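You operate a simulated robot arm through the tools that you are given. There is no shell and no other tool. Be economical: measure what you need, move in short steps, check, and stop when the job is done.

Carry out the task below with a simulated robot arm. There is one attempt and no reset: what you move stays moved.

TASK
Swap the orange spool for the green spool and top up the bobbin.
Fine: wind it full; the orange spool goes in its pocket; steel winder knob back to START.

It is judged by the outcome, as a careful person would: the job done as asked, and still so three seconds after it is handed in. It fails if anything else is knocked over, pushed out of place, dropped, spilled or broken.

THE ROBOT
A 7-joint arm with a two-finger parallel gripper, fixed in place. Base frame: the origin is at the foot of the arm, x ahead of it, y to its left, z up; the work surface is at about z = 800. Units: mm, degrees, N and s.
With the tool pointing down near the work surface it reaches from about 240 to 680 mm from the base axis. Its first joint turns from -66.0 to 66.0 degrees. Payload 2.4 kg.
The TCP is the grasp point between the finger pads, 30 mm short of the fingertips. In the tool frame z runs along the fingers and y along their closing line. Largest opening 94 mm; finger width 28, thickness 10; the body of the gripper, 50 by 96 mm, starts 55 mm behind the TCP.
Orientation is told as [roll, pitch, yaw] about the base's x, y, z axes, in that order, counted from this pose: with the fingers straight down and closing along the base's y, the tool's x points along the base's -x, its y along +y and its z along -z.

THE INTERFACE
- The arm moves only by the tool move_arm. Its argument "commands" is one flat list of numbers, 7 for each row, row after row: the opening in per cent of the stroke, from 0 (shut) to 100 (fully open), then the shift along the base's x, y, z in units of 150 mm (1.0 is 150 mm), then the turn, a rotation vector about the base's x, y, z in units of 120 degrees (1.0 is 120 degrees). In form: [claw, tx, ty, tz, wx, wy, wz, claw, tx, ty, tz, wx, wy, wz, ...]. A call has 1 to 8 rows; each row is the pose to reach, as a shift and turn from the pose commanded when the call began. A call with a number of a shift or a turn outside -1 to 1 is refused whole. Each row takes 0.2 s and may step no farther than 50 mm and 8.6 degrees from the row before; otherwise, or with a gripper value out of range, the whole call is refused. Where a pose cannot be reached the arm comes as near as it can. A force on the tool above 40 N (or 10 N above the force at the start of the call, whichever is more), or a blocked arm, ends the call early, and 0.2 s more pass. The fingers move at their own pace (about 153 mm/s each) and stop on an object; they squeeze with about 27 N. The grip force told is the motor's: it shows also when the fingers shut on nothing. Time passes only in rows, and 0.2 s behind the last, so rows that repeat a pose let the fingers close. The reply holds the time, the measured pose of the TCP, the force on the tool along the base axes, the opening and the grip force, in the units named above and with some noise, with the torque about the TCP (base axes, N m) and any sound that the robot's microphone picked up.
- Cameras (640 x 400 px; columns grow to the right, rows downward): "scene" is fixed at [47.9, 483.7, 1450.5]; the picture's right is [-0.64, -0.77, 0.00], its down [-0.42, 0.35, -0.84] and it looks along [0.65, -0.53, -0.55] (base axes); focal length 309 px, centre (320, 200). "wrist" rides on the gripper at [76, 14, -102] in the tool frame; the picture's right is [-0.18, 0.98, 0.00], its down [-0.75, -0.14, -0.64] and it looks along [-0.63, -0.12, 0.77] (tool axes); focal length 243 px, centre (320, 200).
- capture(camera): a new picture of that camera. It takes no simulated time.
- pixel_to_xyz(camera, pixels): for up to 12 pixels [column, row] of the newest picture of that camera ("zoom" is the newest enlarged one), the place [x, y, z] in the base frame of the surface seen there, good to about 2 mm. It takes no simulated time.
- zoom(camera, box): a new picture of the part [left, top, right, bottom] of that camera's present view, enlarged. It takes no simulated time.
- finish_job(): hands the job in; it is judged then, once.

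Keep the steps short. Do not move on a guess: measure, check each grasp and each placing, and mend mistakes. In all there are 80 turns and 34 pictures (those below and enlarged ones count). Leave the gripper open and the arm clear of the work at the hand-in unless told otherwise, and finish with a single line.

The tools are called after "Call:" as name(argument=value, ...) on one line, values as JSON. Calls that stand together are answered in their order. move_arm: Moves the arm, as the interface text tells. Its arguments: {"type":"object","properties":{"commands":{"type":"array","items":{"type":"number"}}},"required":["commands"]} The other tools are called the same way: capture (camera) takes a picture; pixel_to_xyz (camera, pixels) gives the place of the surface under pixels of a picture; zoom (camera, box) takes an enlarged picture of a part of a camera's view; finish_job () hands the job in.

At the start:

```text
time_s: 0.0
eef_pos: [377.0, 151.9, 1158.4]
orientation: [0.0, 0.0, 0.0]
wrist_force: [0.1, -0.2, 0.5]
moment: [0.01, -0.04, 0.01]
finger_gap: 93.9
grip_force: 0.0
```

scene: 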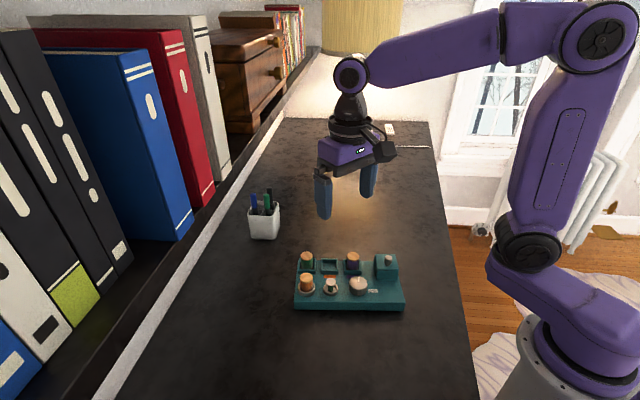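
wrist: 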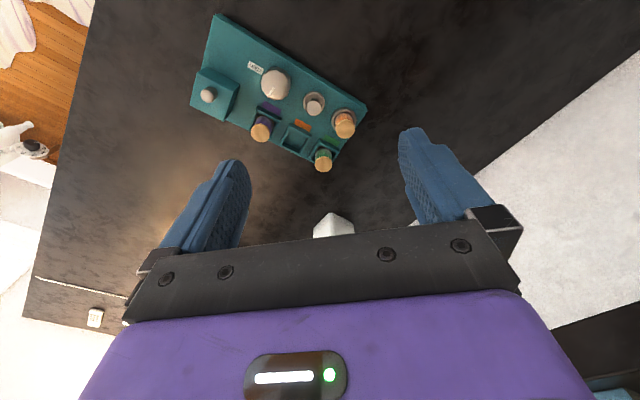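

I see the teal winder tray at about (350,283) in the scene. I'll zoom in on it with both cameras.

Call:
zoom(camera="scene", box=[285, 240, 413, 320])

Call:
zoom(camera="wrist", box=[180, 10, 388, 180])

```text
5.00 times, centred on (349, 280) of scene
```

zoom: 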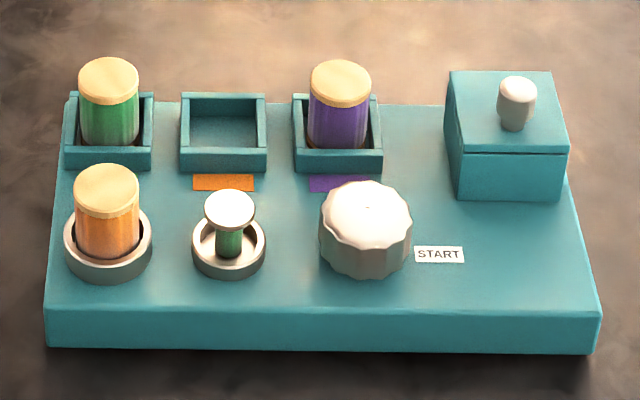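

```text
2.35 times, centred on (284, 95) of wrist
```

zoom: 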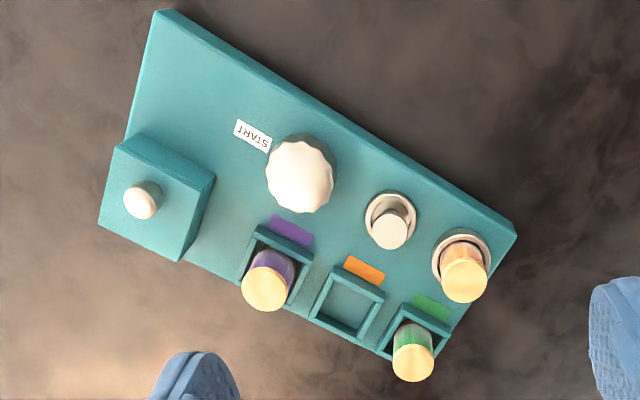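

The layout: orange spool in the round holder, green and purple spools in pockets, the orange pocket empty, the bobbin in its cup, the knob next to START, and a lidded box. Next I'll measure these points.

Call:
pixel_to_xyz(camera="zoom", pixels=[[413, 366], [464, 285], [265, 292], [347, 305], [389, 234], [302, 176], [142, 202], [252, 133], [165, 80], [400, 320], [364, 270], [290, 232]])

Call:
pixel_to_xyz(camera="scene", pixels=[[306.8, 255], [306.3, 276.5], [353, 256], [330, 265], [331, 281], [358, 281], [388, 258], [373, 291], [400, 300], [296, 301], [404, 303], [316, 294]])

```text
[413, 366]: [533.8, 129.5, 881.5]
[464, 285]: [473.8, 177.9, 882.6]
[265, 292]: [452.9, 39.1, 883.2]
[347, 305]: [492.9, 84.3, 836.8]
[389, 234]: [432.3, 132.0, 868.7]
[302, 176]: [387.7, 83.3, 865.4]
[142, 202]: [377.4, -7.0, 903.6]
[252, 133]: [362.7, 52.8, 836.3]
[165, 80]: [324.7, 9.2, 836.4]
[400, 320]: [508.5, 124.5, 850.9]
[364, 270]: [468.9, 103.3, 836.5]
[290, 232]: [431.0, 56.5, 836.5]
```

```text
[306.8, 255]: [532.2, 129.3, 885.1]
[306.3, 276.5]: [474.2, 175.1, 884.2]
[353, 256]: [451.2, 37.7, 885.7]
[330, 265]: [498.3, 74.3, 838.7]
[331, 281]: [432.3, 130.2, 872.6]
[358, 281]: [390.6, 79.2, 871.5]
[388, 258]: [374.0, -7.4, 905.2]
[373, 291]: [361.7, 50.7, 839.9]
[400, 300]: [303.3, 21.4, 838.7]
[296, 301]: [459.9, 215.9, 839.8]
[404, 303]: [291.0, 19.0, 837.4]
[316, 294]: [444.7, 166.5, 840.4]
```

The row direction runs about 48.4° from x. I'll go above the orange spool at (474,177), yawed +48.4° so the fingers close across the rows, where there's more room, then look closely.

Call:
move_arm(commands=[80, 0.108, 0.027, -0.16, 0, 0, 0.067, 80, 0.216, 0.055, -0.33, 0, 0, 0.134, 60, 0.323, 0.082, -0.5, 0, 0, 0.201, 60, 0.431, 0.11, -0.66, 0, 0, 0.268, 60, 0.539, 0.137, -0.83, 0, 0, 0.336, 60, 0.647, 0.164, -0.98, 0, 0, 0.403])

Call:
capture(camera="wrist")

```text
time_s: 1.4
eef_pos: [475.1, 176.1, 1011.0]
orientation: [0.1, 0.1, 48.5]
wrist_force: [-0.6, -0.4, -0.8]
moment: [0.01, 0.02, -0.03]
finger_gap: 56.4
grip_force: 0.0
```

```text
29 pictures are left
```

wrist: 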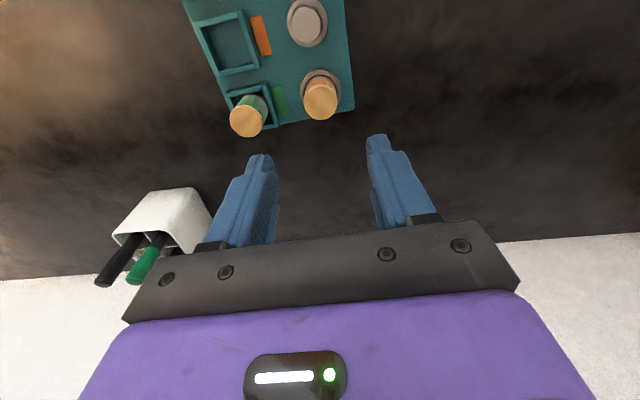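

Position is good. A pen cup is nearby at (165,225), so I'll measure how close it is and take another orange centre reading.

Call:
pixel_to_xyz(camera="wrist", pixels=[[106, 280], [140, 278], [195, 195], [150, 200], [320, 101], [246, 119], [306, 22], [231, 43], [320, 71], [255, 95]])

```text
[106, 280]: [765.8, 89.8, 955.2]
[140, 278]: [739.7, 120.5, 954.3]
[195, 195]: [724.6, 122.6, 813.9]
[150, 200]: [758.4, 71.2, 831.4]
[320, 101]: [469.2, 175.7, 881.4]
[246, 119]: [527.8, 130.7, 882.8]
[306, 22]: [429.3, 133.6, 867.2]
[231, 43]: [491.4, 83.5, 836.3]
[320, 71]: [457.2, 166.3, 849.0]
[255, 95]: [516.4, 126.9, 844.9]
```

The pen cup is clear, more than 200 mm away. I'll descend over the orange spool to TCP z≈886 without closing.

Call:
move_arm(commands=[60, 0, 0, -0.25, 0, 0, 0, 60, 0, 0, -0.5, 0, 0, 0, 60, 0, 0, -0.7, 0, 0, 0, 60, 0, 0, -0.835, 0, 0, 0])

Call:
zoom(camera="scene", box=[265, 210, 425, 310])

```text
time_s: 2.4
eef_pos: [473.8, 174.8, 886.7]
orientation: [0.0, -0.1, 48.5]
wrist_force: [0.0, 0.0, -0.6]
moment: [-0.04, 0.0, 0.01]
finger_gap: 56.4
grip_force: 0.1
```

```text
4.00 times, centred on (345, 260) of scene
```

zoom: 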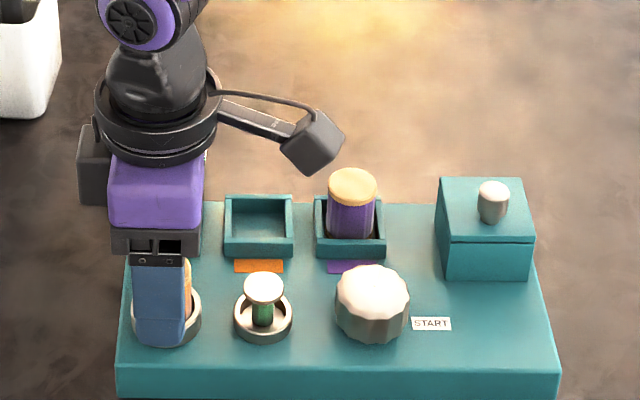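

The fingers straddle the orange spool, and the spool shows slightly more on the right. I'll nudge about 2 mm toward it and close.

Call:
move_arm(commands=[60, -0.013, -0.007, 0, 0, 0, 0, 20, -0.013, -0.007, 0, 0, 0, 0, 10, -0.013, -0.007, 0, 0, 0, 0, 10, -0.013, -0.007, 0, 0, 0, 0])

```text
time_s: 3.4
eef_pos: [472.0, 175.3, 887.3]
orientation: [0.0, -0.1, 48.5]
wrist_force: [-0.3, 1.0, 7.9]
moment: [0.14, 0.02, 0.04]
finger_gap: 30.0
grip_force: 27.1
```

It's gripped at a 30.0 mm gap. I'll lift straight up 90 mm.

Call:
move_arm(commands=[10, 0, 0, 0.1, 0, 0, 0, 10, 0, 0, 0.2, 0, 0, 0, 10, 0, 0, 0.4, 0, 0, 0, 10, 0, 0, 0.6, 0, 0, 0])

Call:
capture(camera="wrist")

Call:
zoom(camera="scene", box=[265, 210, 425, 310])

```text
time_s: 4.4
eef_pos: [470.7, 175.0, 976.4]
orientation: [0.0, 0.1, 48.5]
wrist_force: [0.1, -0.1, -0.4]
moment: [0.0, -0.02, 0.01]
finger_gap: 30.3
grip_force: 26.8
```

```text
27 pictures are left
```

wrist: 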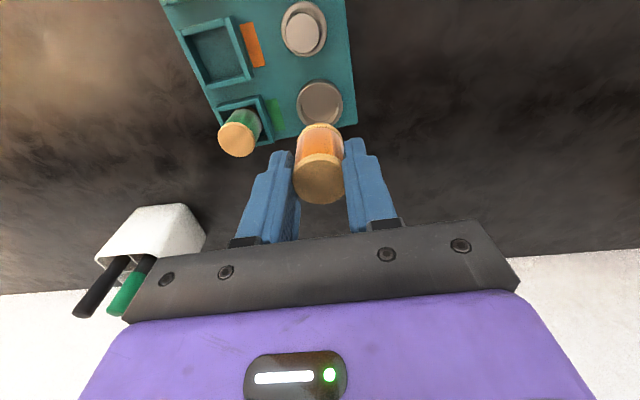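

```text
4.00 times, centred on (345, 260) of scene
```

zoom: 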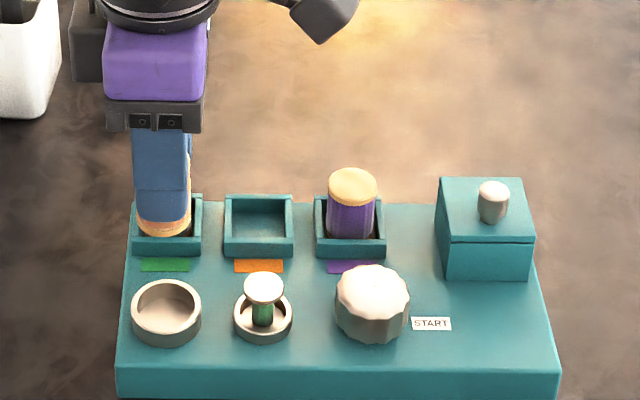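

The orange spool is lifted and the holder is a plain cup. I'll measure the pocket and cup rims in this zoom.

Call:
pixel_to_xyz(camera="zoom", pixels=[[229, 199], [290, 199], [226, 242], [291, 242], [258, 218], [166, 318], [135, 308], [198, 308], [166, 283], [166, 338]])

Call:
pixel_to_xyz(camera="wrist", pixels=[[182, 37], [230, 20], [249, 76], [201, 89], [217, 55], [300, 103], [342, 103], [320, 84], [320, 105]])

```text
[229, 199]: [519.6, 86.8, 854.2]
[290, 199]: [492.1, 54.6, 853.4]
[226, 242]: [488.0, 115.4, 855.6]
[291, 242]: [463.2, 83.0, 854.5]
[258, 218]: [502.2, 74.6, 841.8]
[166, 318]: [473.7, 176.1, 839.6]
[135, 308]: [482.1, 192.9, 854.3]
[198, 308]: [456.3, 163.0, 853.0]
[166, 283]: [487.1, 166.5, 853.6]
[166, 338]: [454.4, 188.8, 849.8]
```

```text
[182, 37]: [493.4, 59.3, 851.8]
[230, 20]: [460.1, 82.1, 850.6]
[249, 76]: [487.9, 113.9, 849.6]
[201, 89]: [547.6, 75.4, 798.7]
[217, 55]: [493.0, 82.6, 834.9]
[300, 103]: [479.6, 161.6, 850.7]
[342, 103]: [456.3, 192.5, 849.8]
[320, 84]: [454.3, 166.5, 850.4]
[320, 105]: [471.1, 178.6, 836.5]
```

Pocket centre is ≈(491.3,84.5) and cup centre ≈(470,177.3). I'll carry the spool above the orange pocket and lower it partway.

Call:
move_arm(commands=[10, 0.04, -0.2, 0, 0, 0, 0, 10, 0.085, -0.4, 0, 0, 0, 0, 10, 0.129, -0.607, 0, 0, 0, 0, 10, 0.129, -0.607, -0.2, 0, 0, 0, 10, 0.129, -0.607, -0.4, 0, 0, 0])

Call:
zoom(camera="scene", box=[285, 230, 413, 310])

Call:
capture(camera="wrist")

```text
time_s: 5.6
eef_pos: [490.8, 84.3, 916.8]
orientation: [0.0, 0.1, 48.5]
wrist_force: [0.3, -0.5, -0.4]
moment: [0.0, 0.01, -0.01]
finger_gap: 30.1
grip_force: 26.8
```

```text
5.00 times, centred on (349, 270) of scene
```

zoom: 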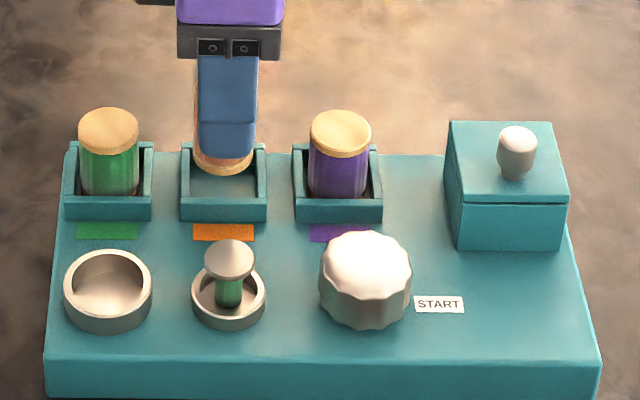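

```text
24 pictures are left
```

wrist: 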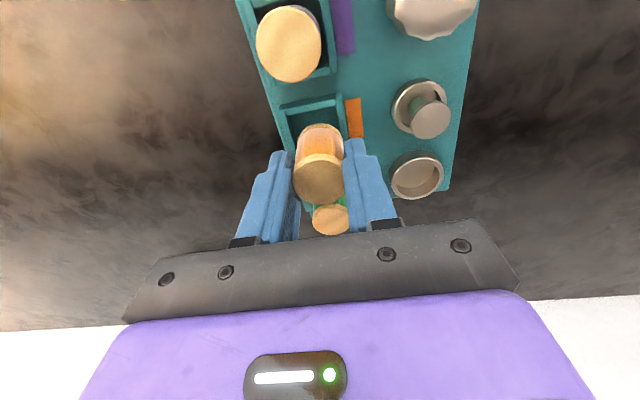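

The spool is centred over the pocket, at column 223 in the zoom. I'll lower it to seat, watching the force.

Call:
move_arm(commands=[10, 0, 0, -0.07, 0, 0, 0, 10, 0, 0, -0.13, 0, 0, 0, 10, 0, 0, -0.17, 0, 0, 0, 10, 0, 0, -0.193, 0, 0, 0])

```text
time_s: 6.3
eef_pos: [490.9, 83.7, 899.9]
orientation: [0.0, -0.1, 48.3]
wrist_force: [-4.7, -1.2, 11.4]
moment: [0.11, 0.33, 0.05]
finger_gap: 30.6
grip_force: 26.6
stopped in row 3: the force on the tool passed its limit at 51 N (the readings are from after the stop); the commanded pose is now the measured one
```

Contact with the rim at z≈850. Force and moment put the contact on the front wall, the side facing the bobbin. I'll raise 8 mm and measure the walls more precisely.

Call:
move_arm(commands=[10, 0, 0, 0.06, 0, 0, 0, 10, 0, 0, 0.08, 0, 0, 0])

Call:
zoom(camera="scene", box=[298, 235, 362, 275])

```text
time_s: 6.9
eef_pos: [491.6, 84.7, 912.0]
orientation: [-0.1, -0.1, 48.5]
wrist_force: [0.2, 0.4, -0.2]
moment: [0.05, -0.03, -0.03]
finger_gap: 30.3
grip_force: 26.6
```

```text
10.00 times, centred on (330, 255) of scene
```

zoom: 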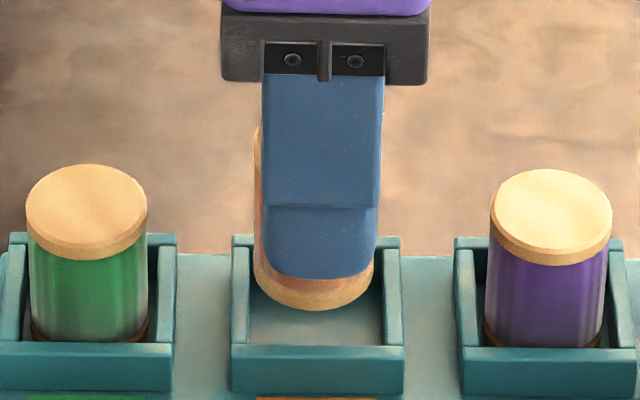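

Call:
pixel_to_xyz(camera="zoom", pixels=[[318, 338], [318, 351], [318, 357], [242, 300], [250, 300], [382, 300], [392, 300], [313, 307], [255, 270], [372, 280], [243, 238], [392, 238]])

```text
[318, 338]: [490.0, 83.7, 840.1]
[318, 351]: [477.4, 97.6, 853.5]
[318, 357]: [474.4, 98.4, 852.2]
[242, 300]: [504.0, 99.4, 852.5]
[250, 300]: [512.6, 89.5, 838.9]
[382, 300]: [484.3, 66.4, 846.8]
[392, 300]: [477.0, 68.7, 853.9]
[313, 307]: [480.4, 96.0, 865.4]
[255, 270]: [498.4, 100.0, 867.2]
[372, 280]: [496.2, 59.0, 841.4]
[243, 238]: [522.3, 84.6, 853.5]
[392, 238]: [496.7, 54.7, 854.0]
```

In row coordinates the pocket centre is ≈(492.1,83.5) and the spool sits about 1–2 mm toward the front wall. I'll shift (+1.1,−1.5) and lower in small steps.

Call:
move_arm(commands=[10, 0.0075, -0.01, 0, 0, 0, 0, 10, 0.0075, -0.01, -0.04, 0, 0, 0, 10, 0.0075, -0.01, -0.07, 0, 0, 0, 10, 0.0075, -0.01, -0.1, 0, 0, 0, 10, 0.0075, -0.01, -0.125, 0, 0, 0, 10, 0.0075, -0.01, -0.145, 0, 0, 0, 10, 0.0075, -0.01, -0.158, 0, 0, 0])

```text
time_s: 8.5
eef_pos: [493.1, 82.4, 888.0]
orientation: [-0.1, -0.1, 48.4]
wrist_force: [0.2, 0.4, -0.9]
moment: [0.01, 0.01, -0.03]
finger_gap: 30.5
grip_force: 27.2
```

It slid in with no contact force. I'll lower a little more until it touches the floor.

Call:
move_arm(commands=[10, 0, 0, -0.007, 0, 0, 0, 10, 0, 0, -0.013, 0, 0, 0])

```text
time_s: 9.1
eef_pos: [493.7, 83.1, 886.0]
orientation: [0.0, -0.1, 48.4]
wrist_force: [-4.1, -2.1, 13.7]
moment: [-0.06, 0.13, 0.0]
finger_gap: 30.4
grip_force: 26.7
```

It's seated, with 14 N upward. I'll open and rise straight up.

Call:
move_arm(commands=[40, 0, 0, 0.005, 0, 0, 0, 58, 0, 0, 0.005, 0, 0, 0, 58, 0, 0, 0.1, 0, 0, 0, 58, 0, 0, 0.35, 0, 0, 0, 58, 0, 0, 0.6, 0, 0, 0])

Call:
zoom(camera="scene", box=[285, 230, 413, 310])

```text
time_s: 10.3
eef_pos: [492.7, 82.4, 976.1]
orientation: [0.0, 0.0, 48.4]
wrist_force: [0.1, -0.6, -0.7]
moment: [0.06, -0.01, 0.01]
finger_gap: 54.3
grip_force: 0.1
```

```text
5.00 times, centred on (349, 270) of scene
```

zoom: 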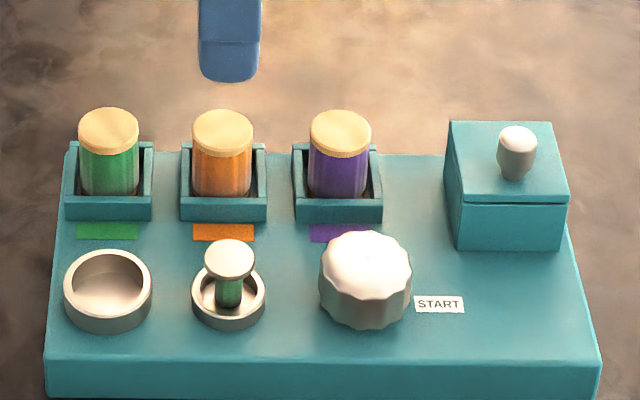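

Orange is upright in its pocket. Next is the green spool at ≈(532.8,129): I'll move over it and descend.

Call:
move_arm(commands=[60, 0.13, 0.155, 0, 0, 0, 0, 60, 0.267, 0.31, 0, 0, 0, 0, 60, 0.267, 0.31, -0.2, 0, 0, 0, 60, 0.267, 0.31, -0.4, 0, 0, 0, 60, 0.267, 0.31, -0.59, 0, 0, 0])

Call:
zoom(camera="scene", box=[275, 230, 355, 280])

```text
time_s: 11.5
eef_pos: [533.3, 129.8, 887.4]
orientation: [0.0, -0.1, 48.5]
wrist_force: [0.7, 0.1, -0.1]
moment: [0.01, 0.05, 0.0]
finger_gap: 56.5
grip_force: 0.0
```

```text
8.00 times, centred on (315, 255) of scene
```

zoom: 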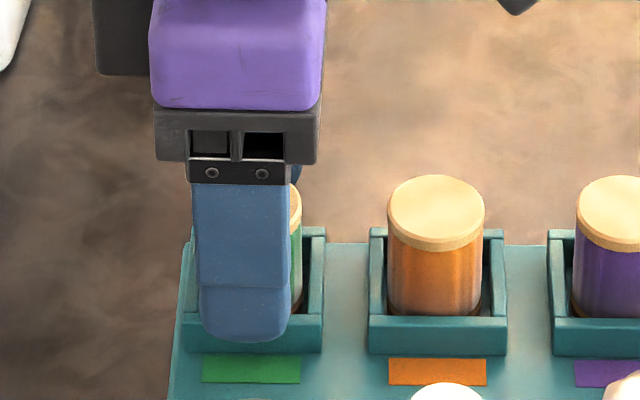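

The spool peeks out on the right by about 2–3 mm. I'll shift 2 mm along the row and close.

Call:
move_arm(commands=[60, -0.01, -0.011, 0, 0, 0, 0, 20, -0.01, -0.011, 0, 0, 0, 0, 10, -0.01, -0.011, 0, 0, 0, 0, 10, -0.01, -0.011, 0, 0, 0, 0])

```text
time_s: 12.5
eef_pos: [531.4, 126.8, 886.0]
orientation: [-0.1, -0.1, 48.4]
wrist_force: [0.3, -0.2, -0.4]
moment: [0.0, 0.05, 0.03]
finger_gap: 30.2
grip_force: 27.6
```

Gripped at 30.2 mm. I'll lift 90 mm, then re-measure the cup precisely.

Call:
move_arm(commands=[10, 0, 0, 0.1, 0, 0, 0, 10, 0, 0, 0.2, 0, 0, 0, 10, 0, 0, 0.4, 0, 0, 0, 10, 0, 0, 0.6, 0, 0, 0])

Call:
zoom(camera="scene", box=[282, 262, 346, 302])

```text
time_s: 13.5
eef_pos: [530.7, 127.4, 979.0]
orientation: [0.0, 0.0, 48.4]
wrist_force: [0.5, 0.2, -0.2]
moment: [-0.01, 0.02, -0.01]
finger_gap: 30.0
grip_force: 27.4
```

```text
10.00 times, centred on (314, 282) of scene
```

zoom: 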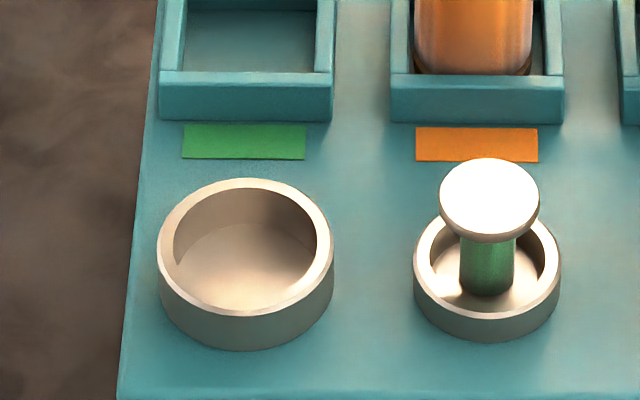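

Call:
pixel_to_xyz(camera="zoom", pixels=[[165, 247], [325, 247], [245, 183], [245, 311], [188, 200], [302, 200], [188, 294], [302, 294], [245, 260]])

```text
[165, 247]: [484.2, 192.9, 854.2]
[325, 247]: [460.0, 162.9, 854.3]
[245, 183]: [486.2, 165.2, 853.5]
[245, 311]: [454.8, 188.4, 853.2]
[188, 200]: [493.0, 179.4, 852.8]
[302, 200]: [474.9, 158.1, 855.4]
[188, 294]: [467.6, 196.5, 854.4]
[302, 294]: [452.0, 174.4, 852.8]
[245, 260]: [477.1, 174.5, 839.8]
```

Cup centre ≈(472,176.7). I'll carry the green spool over it, lower to just above the rim and check.

Call:
move_arm(commands=[10, -0.2, 0.16, 0, 0, 0, 0, 10, -0.395, 0.327, 0, 0, 0, 0, 10, -0.395, 0.327, -0.2, 0, 0, 0, 10, -0.395, 0.327, -0.4, 0, 0, 0])

Call:
zoom(camera="scene", box=[282, 262, 346, 302])

```text
time_s: 14.5
eef_pos: [473.5, 176.8, 916.6]
orientation: [0.0, -0.1, 48.4]
wrist_force: [-0.1, 1.0, 0.1]
moment: [-0.03, 0.02, -0.02]
finger_gap: 30.2
grip_force: 27.2
```

```text
10.00 times, centred on (314, 282) of scene
```

zoom: 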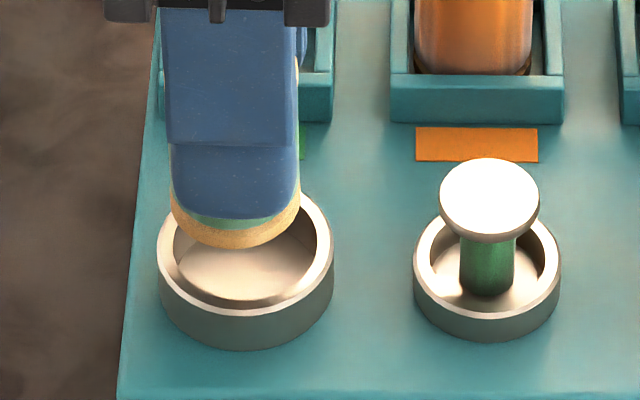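

The flange is centred at column 235 against the cup's 245, so about 2 mm off along the row. I'll measure the lip to check the other direction.

Call:
pixel_to_xyz(camera="zoom", pixels=[[235, 244], [236, 240], [174, 208], [297, 205], [245, 311]])

```text
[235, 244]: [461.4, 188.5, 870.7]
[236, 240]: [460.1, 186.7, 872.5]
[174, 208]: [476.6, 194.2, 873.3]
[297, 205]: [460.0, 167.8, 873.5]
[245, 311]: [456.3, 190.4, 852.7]
```

Only a small error: I'll shift (−1.2,−0.7) and lower gently.

Call:
move_arm(commands=[10, -0.008, -0.005, 0, 0, 0, 0, 10, -0.008, -0.005, -0.05, 0, 0, 0, 10, -0.008, -0.005, -0.09, 0, 0, 0, 10, -0.008, -0.005, -0.12, 0, 0, 0, 10, -0.008, -0.005, -0.15, 0, 0, 0, 10, -0.008, -0.005, -0.175, 0, 0, 0, 10, -0.008, -0.005, -0.188, 0, 0, 0])

```text
time_s: 16.1
eef_pos: [471.4, 176.9, 889.7]
orientation: [-0.2, -0.2, 48.3]
wrist_force: [0.5, -0.2, 0.4]
moment: [0.0, -0.01, -0.04]
finger_gap: 30.0
grip_force: 27.0
```

It's in the cup without contact. I'll lower to the floor gently.

Call:
move_arm(commands=[10, 0, 0, -0.01, 0, 0, 0, 10, 0, 0, -0.018, 0, 0, 0, 10, 0, 0, -0.025, 0, 0, 0])

```text
time_s: 16.9
eef_pos: [472.4, 175.7, 887.3]
orientation: [-0.2, -0.1, 48.4]
wrist_force: [-4.6, -0.4, 20.3]
moment: [0.05, 0.27, 0.04]
finger_gap: 29.4
grip_force: 26.7
```

Seated, same height as the orange spool had. I'll open and rise.

Call:
move_arm(commands=[40, 0, 0, 0.01, 0, 0, 0, 58, 0, 0, 0.01, 0, 0, 0, 58, 0, 0, 0.1, 0, 0, 0, 58, 0, 0, 0.35, 0, 0, 0, 58, 0, 0, 0.6, 0, 0, 0])

Call:
zoom(camera="scene", box=[285, 240, 413, 320])

```text
time_s: 18.1
eef_pos: [470.9, 173.9, 975.4]
orientation: [0.0, 0.0, 48.4]
wrist_force: [-0.3, 0.0, 0.1]
moment: [-0.02, 0.0, 0.0]
finger_gap: 54.3
grip_force: 0.1
```

```text
5.00 times, centred on (349, 280) of scene
```

zoom: 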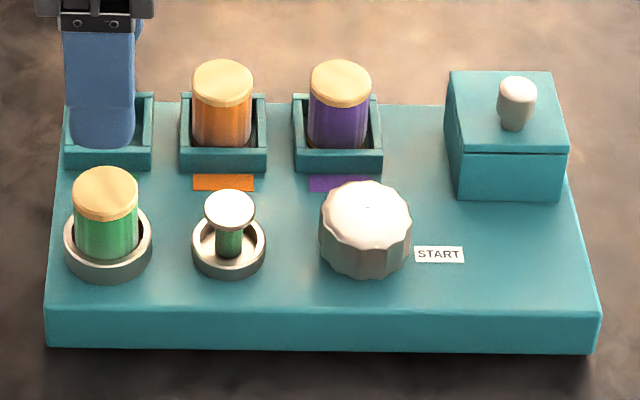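

Swap done. Next the knob: I'll move above it at ≈(389,81), stay high, and look for its mark.

Call:
move_arm(commands=[60, -0.18, -0.2, 0.05, 0, 0, 0, 75, -0.36, -0.41, 0.1, 0, 0, 0, 80, -0.547, -0.62, 0.15, 0, 0, 0])

Call:
capture(camera="wrist")

Call:
zoom(camera="scene", box=[326, 262, 390, 302])

```text
time_s: 18.9
eef_pos: [388.8, 82.4, 998.0]
orientation: [0.0, -0.1, 48.4]
wrist_force: [-1.0, -1.6, 0.0]
moment: [0.02, -0.02, 0.02]
finger_gap: 75.2
grip_force: 0.1
```

```text
17 pictures are left
```

wrist: 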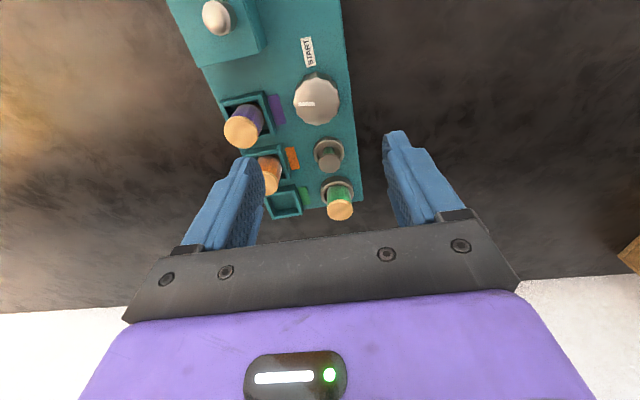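

```text
10.00 times, centred on (358, 282) of scene
```

zoom: 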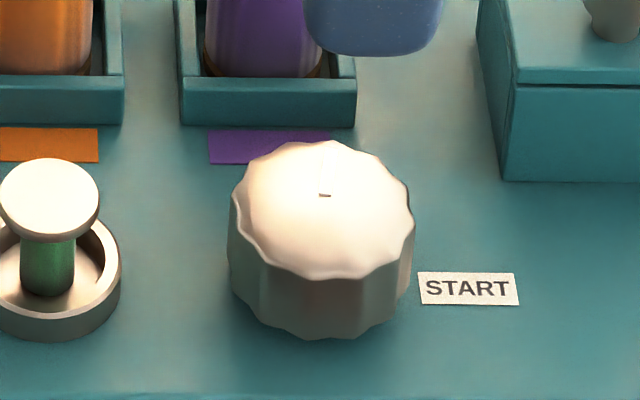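

A white line is visible on the knob top in the wrist picture around (308,104). I'll zoom in on it.

Call:
zoom(camera="wrist", box=[278, 30, 374, 180])

Call:
pixel_to_xyz(camera="wrist", pixels=[[299, 104], [314, 105], [317, 102], [296, 96], [338, 96], [317, 80], [317, 122], [308, 52]])

```text
2.67 times, centred on (326, 105) of wrist
```

zoom: 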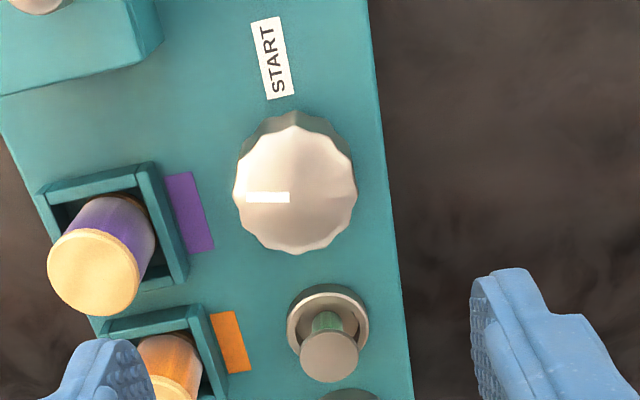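

```text
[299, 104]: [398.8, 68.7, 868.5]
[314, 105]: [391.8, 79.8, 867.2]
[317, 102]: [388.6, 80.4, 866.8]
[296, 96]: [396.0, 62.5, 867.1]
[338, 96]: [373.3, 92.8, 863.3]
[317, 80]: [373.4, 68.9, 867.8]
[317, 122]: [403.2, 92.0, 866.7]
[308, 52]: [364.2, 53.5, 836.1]
```

The mark points at bearing about −57° and START lies at about −133° from the knob centre ≈(388.5,81). So the knob is ~75° counter-clockwise of START. I'll rotate the gripper to about yaw 3°, to leave room for turning, and come down above the knob.

Call:
move_arm(commands=[70, 0, -0.007, -0.08, 0, 0, -0.063, 65, 0, -0.007, -0.16, 0, 0, -0.126, 65, 0, -0.007, -0.25, 0, 0, -0.189, 65, 0, -0.007, -0.33, 0, 0, -0.252, 65, 0, -0.007, -0.41, 0, 0, -0.315, 65, 0, -0.007, -0.48, 0, 0, -0.378])

Call:
capture(camera="wrist")

```text
time_s: 20.3
eef_pos: [388.9, 81.7, 926.7]
orientation: [0.0, -0.1, 3.0]
wrist_force: [0.2, 1.0, -0.5]
moment: [-0.01, -0.02, 0.0]
finger_gap: 60.8
grip_force: 0.1
```

```text
14 pictures are left
```

wrist: 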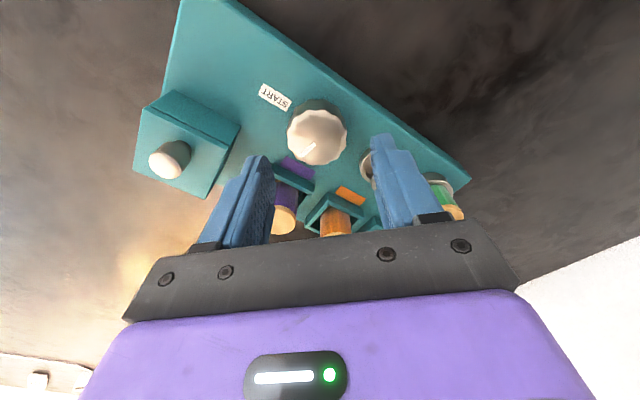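

Centred between the fingers. I'll descend to z≈874 (tips ~7 mm above the plate) and close gently.

Call:
move_arm(commands=[65, 0, 0, -0.2, 0, 0, 0, 65, 0, 0, -0.35, 0, 0, 0, 40, 0, 0, -0.35, 0, 0, 0, 30, 0, 0, -0.35, 0, 0, 0, 30, 0, 0, -0.35, 0, 0, 0])

```text
time_s: 21.5
eef_pos: [389.7, 79.8, 872.6]
orientation: [-0.1, 0.0, 2.7]
wrist_force: [2.7, -31.1, 12.4]
moment: [-1.3, 0.34, -0.04]
finger_gap: 43.6
grip_force: 27.4
```

Gripped at 43.6 mm with a −31 N sideways load, so the gripper is a bit too far in +y. I'll relieve it with a 1.2 mm shift in −y.

Call:
move_arm(commands=[30, 0, -0.008, 0, 0, 0, 0])

```text
time_s: 21.9
eef_pos: [388.1, 80.2, 873.4]
orientation: [-0.1, 0.0, 3.0]
wrist_force: [1.3, -18.1, 2.2]
moment: [-0.61, 0.32, -0.05]
finger_gap: 43.7
grip_force: 26.9
```

Call:
move_arm(commands=[30, 0, -0.01, 0, 0, 0, 0])

```text
time_s: 22.3
eef_pos: [389.0, 80.0, 872.9]
orientation: [-0.2, -0.1, 3.2]
wrist_force: [0.2, -6.3, 0.6]
moment: [-0.25, 0.73, -0.03]
finger_gap: 43.5
grip_force: 27.0
```

Load relieved. I'll turn counter-clockwise (away from START) by 12° as a test, watching the torque and sound.

Call:
move_arm(commands=[30, 0, 0, 0, 0, 0, 0.05, 30, 0, 0, 0, 0, 0, 0.1])

Call:
zoom(camera="scene", box=[302, 260, 382, 310])

```text
time_s: 22.9
eef_pos: [388.8, 79.1, 872.8]
orientation: [-0.1, -0.1, 15.3]
wrist_force: [-5.4, 0.9, 0.0]
moment: [0.09, 0.1, -0.01]
finger_gap: 43.3
grip_force: 27.4
```

```text
8.00 times, centred on (342, 285) of scene
```

zoom: 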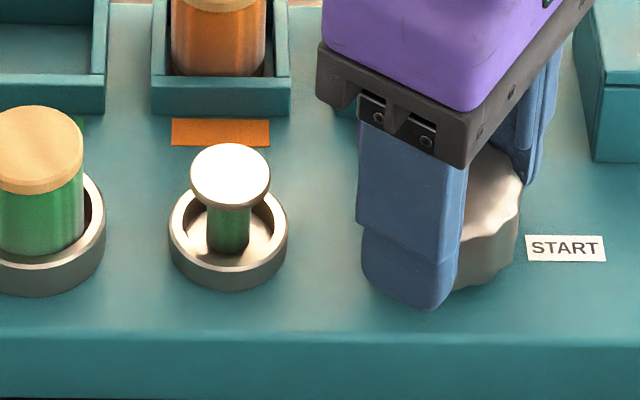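

It turns freely, with no visible change in the bobbin core yet (~43 px in the 8× view). I'll keep turning counter-clockwise by 45°.

Call:
move_arm(commands=[30, 0, 0, 0, 0, 0, 0.063, 30, 0, 0, 0, 0, 0, 0.126, 30, 0, 0, 0, 0, 0, 0.189, 30, 0, 0, 0, 0, 0, 0.252, 30, 0, 0, 0, 0, 0, 0.315, 30, 0, 0, 0, 0, 0, 0.375])

Call:
zoom(camera="scene", box=[302, 260, 382, 310])

```text
time_s: 24.3
eef_pos: [389.3, 77.5, 873.5]
orientation: [-0.1, -0.1, 60.1]
wrist_force: [1.6, -8.5, 2.8]
moment: [-0.46, 0.14, -0.03]
finger_gap: 43.3
grip_force: 26.7
```

```text
8.00 times, centred on (342, 285) of scene
```

zoom: 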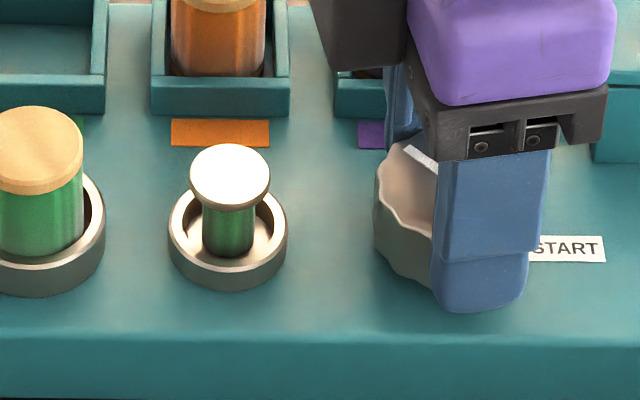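

The bobbin core grew (43→53 px), so counter-clockwise winds it. I'll continue another 45°.

Call:
move_arm(commands=[30, 0, 0, 0, 0, 0, 0.063, 30, 0, 0, 0, 0, 0, 0.126, 30, 0, 0, 0, 0, 0, 0.189, 30, 0, 0, 0, 0, 0, 0.252, 30, 0, 0, 0, 0, 0, 0.315, 30, 0, 0, 0, 0, 0, 0.375])

Call:
zoom(camera="scene", box=[302, 260, 382, 310])

```text
time_s: 25.7
eef_pos: [389.8, 79.5, 873.7]
orientation: [-0.2, -0.2, 105.2]
wrist_force: [13.2, -7.4, -0.8]
moment: [-0.09, -0.39, 0.0]
finger_gap: 43.5
grip_force: 27.1
```

```text
8.00 times, centred on (342, 285) of scene
```

zoom: 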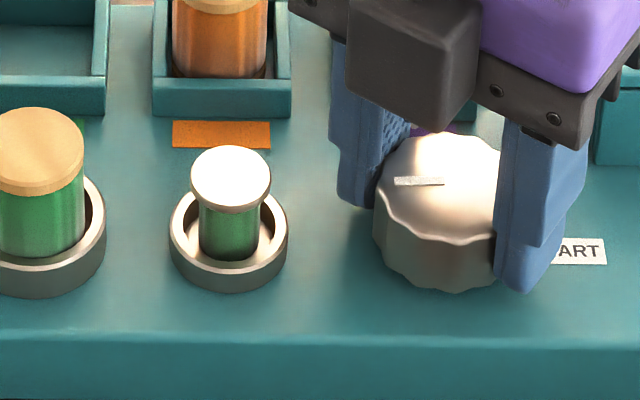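

Core is 60 px and the mark is now opposite START. I'll regrasp to stay clear of wrist limits: open, rise, and rotate back 105°.

Call:
move_arm(commands=[50, 0, 0, 0, 0, 0, 0, 65, 0, 0, 0, 0, 0, 0, 65, 0, 0, 0.2, 0, 0, 0, 65, 0, 0, 0.35, 0, 0, 0, 65, 0, 0, 0.35, 0, 0, -0.07, 65, 0, 0, 0.35, 0, 0, -0.14, 65, 0, 0, 0.35, 0, 0, -0.21, 65, 0, 0, 0.35, 0, 0, -0.28])

Call:
move_arm(commands=[65, 0, 0, 0, 0, 0, -0.07, 65, 0, 0, 0, 0, 0, -0.14, 65, 0, 0, 0, 0, 0, -0.21, 65, 0, 0, 0, 0, 0, -0.28, 65, 0, 0, 0, 0, 0, -0.35, 65, 0, 0, 0, 0, 0, -0.42, 65, 0, 0, 0, 0, 0, -0.49, 65, 0, 0, 0, 0, 0, -0.56])

Call:
zoom(camera="scene", box=[285, 240, 413, 320])

```text
time_s: 27.5
eef_pos: [389.9, 79.5, 926.8]
orientation: [-0.1, -0.2, 71.3]
wrist_force: [0.4, 0.8, 0.7]
moment: [0.01, 0.0, -0.02]
finger_gap: 61.4
grip_force: 0.1
```

```text
time_s: 29.3
eef_pos: [387.9, 79.0, 927.0]
orientation: [-0.1, -0.1, 4.1]
wrist_force: [-0.2, 0.3, 0.1]
moment: [0.0, 0.02, -0.02]
finger_gap: 61.2
grip_force: 0.1
```

```text
5.00 times, centred on (349, 280) of scene
```

zoom: 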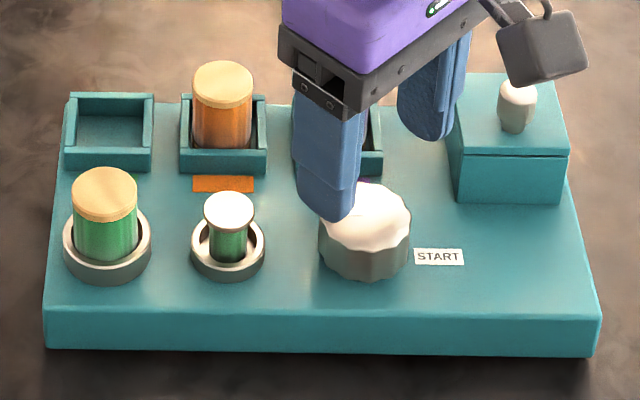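

The tray looks fine, with a shift under 1 mm. I'll keep side loads low: shift +1 mm in x, descend and regrip at yaw 4°.

Call:
move_arm(commands=[65, 0.006, -0.002, 0, 0, 0, 0, 65, 0.006, -0.002, -0.2, 0, 0, 0, 65, 0.006, -0.002, -0.35, 0, 0, 0, 50, 0.006, -0.002, -0.35, 0, 0, 0, 40, 0.006, -0.002, -0.35, 0, 0, 0, 40, 0.006, -0.002, -0.35, 0, 0, 0])

```text
time_s: 30.7
eef_pos: [389.9, 78.6, 873.5]
orientation: [-0.2, -0.1, 4.2]
wrist_force: [0.3, 16.0, -0.1]
moment: [0.13, 0.09, -0.03]
finger_gap: 43.4
grip_force: 26.8
```

Side load is +16 N in y, so I'll relieve it by +1.5 mm in y.

Call:
move_arm(commands=[40, 0, 0.01, 0, 0, 0, 0])

```text
time_s: 31.1
eef_pos: [391.0, 79.5, 873.0]
orientation: [0.0, -0.1, 4.0]
wrist_force: [0.9, 2.7, -0.6]
moment: [0.18, -0.59, 0.03]
finger_gap: 43.2
grip_force: 27.0
```

Balanced. I'll turn counter-clockwise 45°.

Call:
move_arm(commands=[30, 0, 0, 0, 0, 0, 0.063, 30, 0, 0, 0, 0, 0, 0.126, 30, 0, 0, 0, 0, 0, 0.189, 30, 0, 0, 0, 0, 0, 0.252, 30, 0, 0, 0, 0, 0, 0.315, 30, 0, 0, 0, 0, 0, 0.375])

Call:
zoom(camera="scene", box=[302, 260, 382, 310])

```text
time_s: 32.5
eef_pos: [388.5, 80.0, 873.8]
orientation: [0.0, 0.0, 49.3]
wrist_force: [1.0, -11.1, 0.7]
moment: [-0.66, 0.17, -0.02]
finger_gap: 43.0
grip_force: 27.7
```

```text
8.00 times, centred on (342, 285) of scene
```

zoom: 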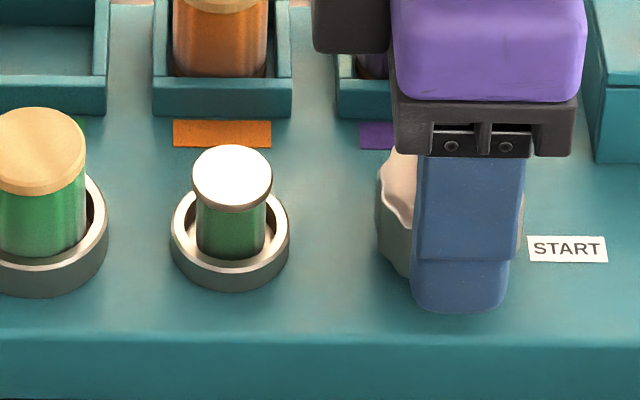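

Core 71 px against an 80 px flange, so nearly full. I'll continue 24° with a small −y relief.

Call:
move_arm(commands=[30, 0, -0.005, 0, 0, 0, 0.05, 30, 0, -0.005, 0, 0, 0, 0.1, 30, 0, -0.005, 0, 0, 0, 0.15, 30, 0, -0.005, 0, 0, 0, 0.2])

Call:
zoom(camera="scene", box=[302, 260, 382, 310])

```text
time_s: 33.5
eef_pos: [389.9, 79.5, 873.9]
orientation: [0.0, -0.2, 73.3]
wrist_force: [2.8, -9.0, 0.2]
moment: [-0.19, -0.13, -0.01]
finger_gap: 43.1
grip_force: 26.9
```

```text
8.00 times, centred on (342, 285) of scene
```

zoom: 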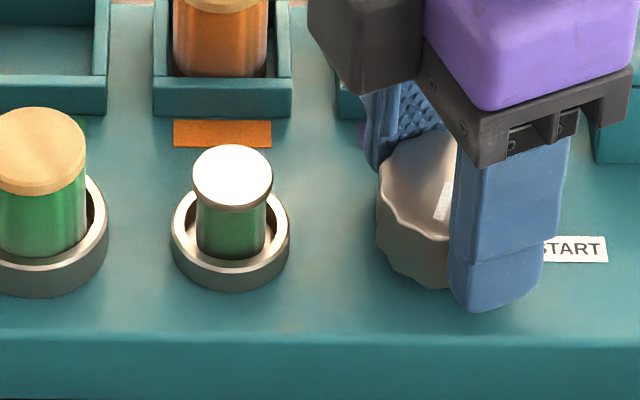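

The core held at 70 px over the last 24°, so the bobbin is full. Now I'll turn the knob back clockwise toward START, confirming the bobbin stays full.

Call:
move_arm(commands=[30, 0, -0.004, 0, 0, 0, -0.07, 30, 0, -0.002, 0, 0, 0, -0.14, 30, 0, 0, 0, 0, 0, -0.21, 30, 0, 0.002, 0, 0, 0, -0.28, 30, 0, 0.004, 0, 0, 0, -0.35, 30, 0, 0.004, 0, 0, 0, -0.42, 30, 0, 0.004, 0, 0, 0, -0.49, 30, 0, 0.004, 0, 0, 0, -0.56])

Call:
zoom(camera="scene", box=[302, 260, 382, 310])

```text
time_s: 35.3
eef_pos: [389.7, 80.2, 874.5]
orientation: [-0.1, 0.0, 5.8]
wrist_force: [-0.6, -3.0, 0.1]
moment: [-0.16, 0.17, -0.01]
finger_gap: 43.2
grip_force: 26.8
```

```text
8.00 times, centred on (342, 285) of scene
```

zoom: 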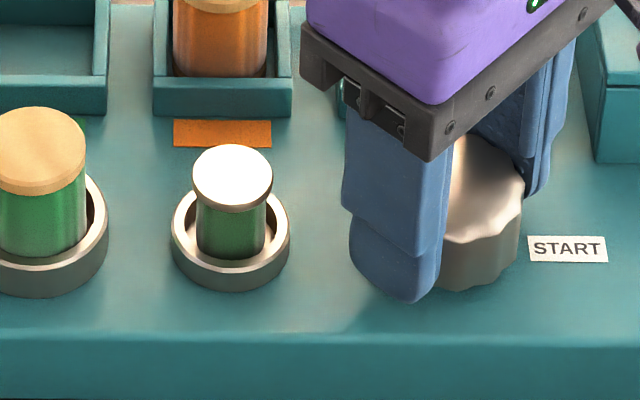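

The bobbin stays full on the way back. I'll continue clockwise by 60°.

Call:
move_arm(commands=[30, 0, 0, 0, 0, 0, -0.07, 30, 0, 0, 0, 0, 0, -0.14, 30, 0, 0, 0, 0, 0, -0.21, 30, 0, 0, 0, 0, 0, -0.28, 30, 0, 0, 0, 0, 0, -0.35, 30, 0, 0, 0, 0, 0, -0.42, 30, 0, 0, 0, 0, 0, -0.49])

```text
time_s: 36.9
eef_pos: [389.6, 80.9, 874.8]
orientation: [0.0, -0.1, -52.9]
wrist_force: [-2.7, -4.6, 8.5]
moment: [-0.25, -0.03, 0.0]
finger_gap: 43.2
grip_force: 27.1
```

Loads are small. Another 34° clockwise.

Call:
move_arm(commands=[30, 0, 0, 0, 0, 0, -0.07, 30, 0, 0, 0, 0, 0, -0.14, 30, 0, 0, 0, 0, 0, -0.21, 30, 0, 0, 0, 0, 0, -0.28])

```text
time_s: 37.9
eef_pos: [389.2, 79.4, 873.4]
orientation: [0.0, -0.1, -86.5]
wrist_force: [0.2, 0.7, 0.3]
moment: [-0.09, -0.23, 0.0]
finger_gap: 43.3
grip_force: 27.1
```

Now regrasp: open, rise, and rotate back +101°.

Call:
move_arm(commands=[50, 0, 0, 0, 0, 0, 0, 65, 0, 0, 0, 0, 0, 0, 65, 0, 0, 0.2, 0, 0, 0, 65, 0, 0, 0.35, 0, 0, 0, 65, 0, 0, 0.35, 0, 0, 0.07, 65, 0, 0, 0.35, 0, 0, 0.14, 65, 0, 0, 0.35, 0, 0, 0.21, 65, 0, 0, 0.35, 0, 0, 0.28])

Call:
move_arm(commands=[65, 0, 0, 0, 0, 0, 0.07, 65, 0, 0, 0, 0, 0, 0.14, 65, 0, 0, 0, 0, 0, 0.21, 65, 0, 0, 0, 0, 0, 0.28, 65, 0, 0, 0, 0, 0, 0.35, 65, 0, 0, 0, 0, 0, 0.42, 65, 0, 0, 0, 0, 0, 0.49, 65, 0, 0, 0, 0, 0, 0.56])

Call:
zoom(camera="wrist", box=[240, 60, 400, 160])

```text
time_s: 39.7
eef_pos: [389.5, 80.2, 925.5]
orientation: [-0.1, -0.2, -52.6]
wrist_force: [0.3, 0.7, 0.1]
moment: [0.02, -0.01, 0.03]
finger_gap: 61.0
grip_force: 0.2
```

```text
time_s: 41.5
eef_pos: [389.4, 80.9, 925.7]
orientation: [-0.1, -0.2, 14.7]
wrist_force: [-0.1, -0.3, 0.5]
moment: [-0.03, 0.03, -0.02]
finger_gap: 60.8
grip_force: 0.0
```

```text
4.00 times, centred on (320, 110) of wrist
```

zoom: 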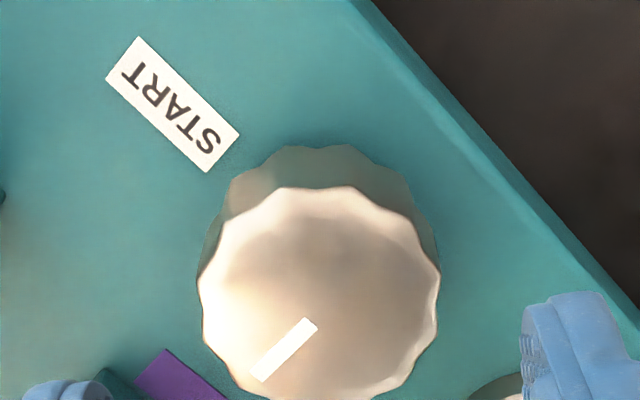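

Measure the mark's two ends, the START label ends, and the knob's top.

Call:
pixel_to_xyz(camera="zoom", pixels=[[312, 324], [258, 376], [285, 350], [210, 152], [175, 107], [125, 60], [205, 284], [435, 284], [320, 192], [320, 284]])

```text
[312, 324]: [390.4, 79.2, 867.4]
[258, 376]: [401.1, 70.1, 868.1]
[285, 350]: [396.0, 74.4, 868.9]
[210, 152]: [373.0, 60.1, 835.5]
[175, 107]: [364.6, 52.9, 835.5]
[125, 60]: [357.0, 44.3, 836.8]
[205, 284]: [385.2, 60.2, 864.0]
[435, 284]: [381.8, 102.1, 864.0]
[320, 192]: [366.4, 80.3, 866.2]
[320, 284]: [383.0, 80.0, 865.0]
```

Mark bearing is ≈−41°, START ≈−132°, so 91° clockwise remains. I'll descend and grip.

Call:
move_arm(commands=[65, 0, 0, -0.2, 0, 0, 0, 65, 0, 0, -0.35, 0, 0, 0, 50, 0, 0, -0.35, 0, 0, 0, 30, 0, 0, -0.35, 0, 0, 0, 30, 0, 0, -0.35, 0, 0, 0])

```text
time_s: 42.7
eef_pos: [390.1, 79.8, 874.3]
orientation: [-0.2, -0.1, 14.4]
wrist_force: [-3.1, 10.1, 0.6]
moment: [0.4, -0.24, -0.02]
finger_gap: 43.6
grip_force: 26.9
```

The load is small (10 N). I'll turn clockwise 60° with a slight +y relief.

Call:
move_arm(commands=[30, 0, 0.005, 0, 0, 0, -0.07, 30, 0, 0.005, 0, 0, 0, -0.14, 30, 0, 0.005, 0, 0, 0, -0.21, 30, 0, 0.005, 0, 0, 0, -0.28, 30, 0, 0.005, 0, 0, 0, -0.35, 30, 0, 0.005, 0, 0, 0, -0.42, 30, 0, 0.005, 0, 0, 0, -0.5])

```text
refused: row 7 steps farther than a row can; nothing moved
```

Call:
move_arm(commands=[30, 0, 0.005, 0, 0, 0, -0.07, 30, 0, 0.005, 0, 0, 0, -0.14, 30, 0, 0.005, 0, 0, 0, -0.21, 30, 0, 0.005, 0, 0, 0, -0.28, 30, 0, 0.005, 0, 0, 0, -0.35, 30, 0, 0.005, 0, 0, 0, -0.42, 30, 0, 0.005, 0, 0, 0, -0.49])

```text
time_s: 44.3
eef_pos: [389.8, 80.4, 873.4]
orientation: [-0.1, 0.0, -44.6]
wrist_force: [-1.5, -4.3, 0.3]
moment: [-0.28, -0.17, -0.04]
finger_gap: 43.3
grip_force: 27.2
```

Turned 59°, with 32° left.

Call:
move_arm(commands=[30, 0, 0, 0, 0, 0, -0.067, 30, 0, 0, 0, 0, 0, -0.134, 30, 0, 0, 0, 0, 0, -0.2, 30, 0, 0, 0, 0, 0, -0.264])

```text
time_s: 45.3
eef_pos: [388.9, 81.0, 873.7]
orientation: [-0.1, -0.1, -76.2]
wrist_force: [-1.2, -2.2, 0.0]
moment: [-0.11, -0.01, -0.01]
finger_gap: 43.5
grip_force: 26.8
```

I'll open, rise clear, and rotate partly back before checking the mark.

Call:
move_arm(commands=[50, 0, 0, 0, 0, 0, 0, 65, 0, 0, 0, 0, 0, 0, 65, 0, 0, 0.2, 0, 0, 0, 65, 0, 0, 0.4, 0, 0, 0, 65, 0, 0, 0.6, 0, 0, 0.07, 65, 0, 0, 0.7, 0, 0, 0.14, 65, 0, 0, 0.7, 0, 0, 0.21, 65, 0, 0, 0.7, 0, 0, 0.28])

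Call:
move_arm(commands=[65, 0, 0, 0, 0, 0, 0.07, 65, 0, 0, 0, 0, 0, 0.14, 65, 0, 0, 0, 0, 0, 0.21, 65, 0, 0, 0, 0, 0, 0.28, 65, 0, 0, 0, 0, 0, 0.35, 65, 0, 0, 0, 0, 0, 0.42])

Call:
zoom(camera="wrist", box=[240, 50, 400, 150])

```text
time_s: 47.1
eef_pos: [389.4, 81.0, 978.9]
orientation: [-0.1, -0.1, -42.4]
wrist_force: [0.8, -0.3, -0.9]
moment: [-0.01, -0.02, 0.01]
finger_gap: 61.1
grip_force: 0.0
```

```text
time_s: 48.5
eef_pos: [389.1, 79.9, 978.1]
orientation: [-0.1, -0.1, 8.2]
wrist_force: [-0.6, -0.6, 0.1]
moment: [0.0, -0.01, -0.02]
finger_gap: 61.3
grip_force: 0.0
```

```text
4.00 times, centred on (320, 100) of wrist
```

zoom: 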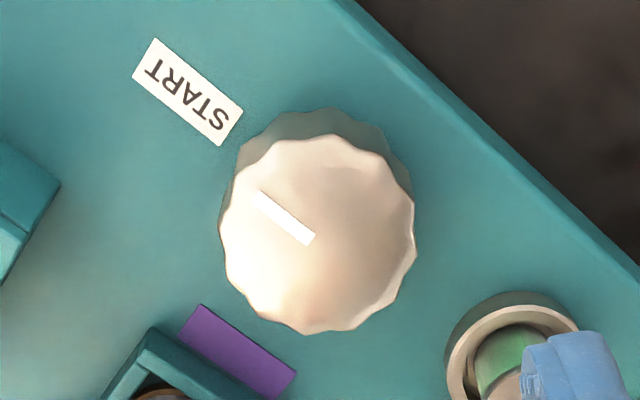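

Call:
pixel_to_xyz(camera="zoom", pixels=[[309, 239], [263, 195], [286, 217], [146, 61], [230, 124], [188, 92]])

```text
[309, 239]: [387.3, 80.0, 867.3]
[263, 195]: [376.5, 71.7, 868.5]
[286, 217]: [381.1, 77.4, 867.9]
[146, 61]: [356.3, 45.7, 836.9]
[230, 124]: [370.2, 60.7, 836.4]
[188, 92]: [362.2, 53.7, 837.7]
```

The mark points at START within a few degrees. I'll zoom tighter to be sure.

Call:
zoom(camera="wrist", box=[265, 55, 337, 115])

```text
6.67 times, centred on (301, 85) of wrist
```

zoom: 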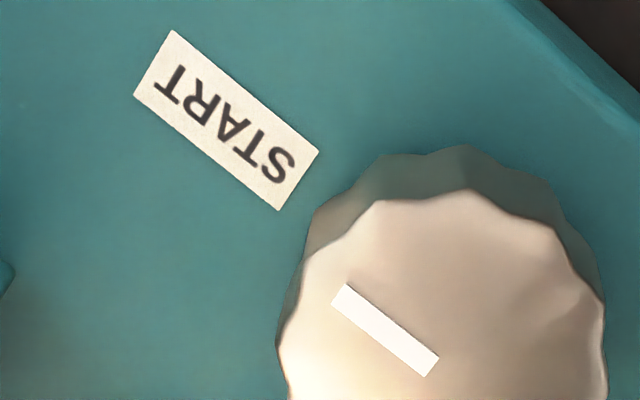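

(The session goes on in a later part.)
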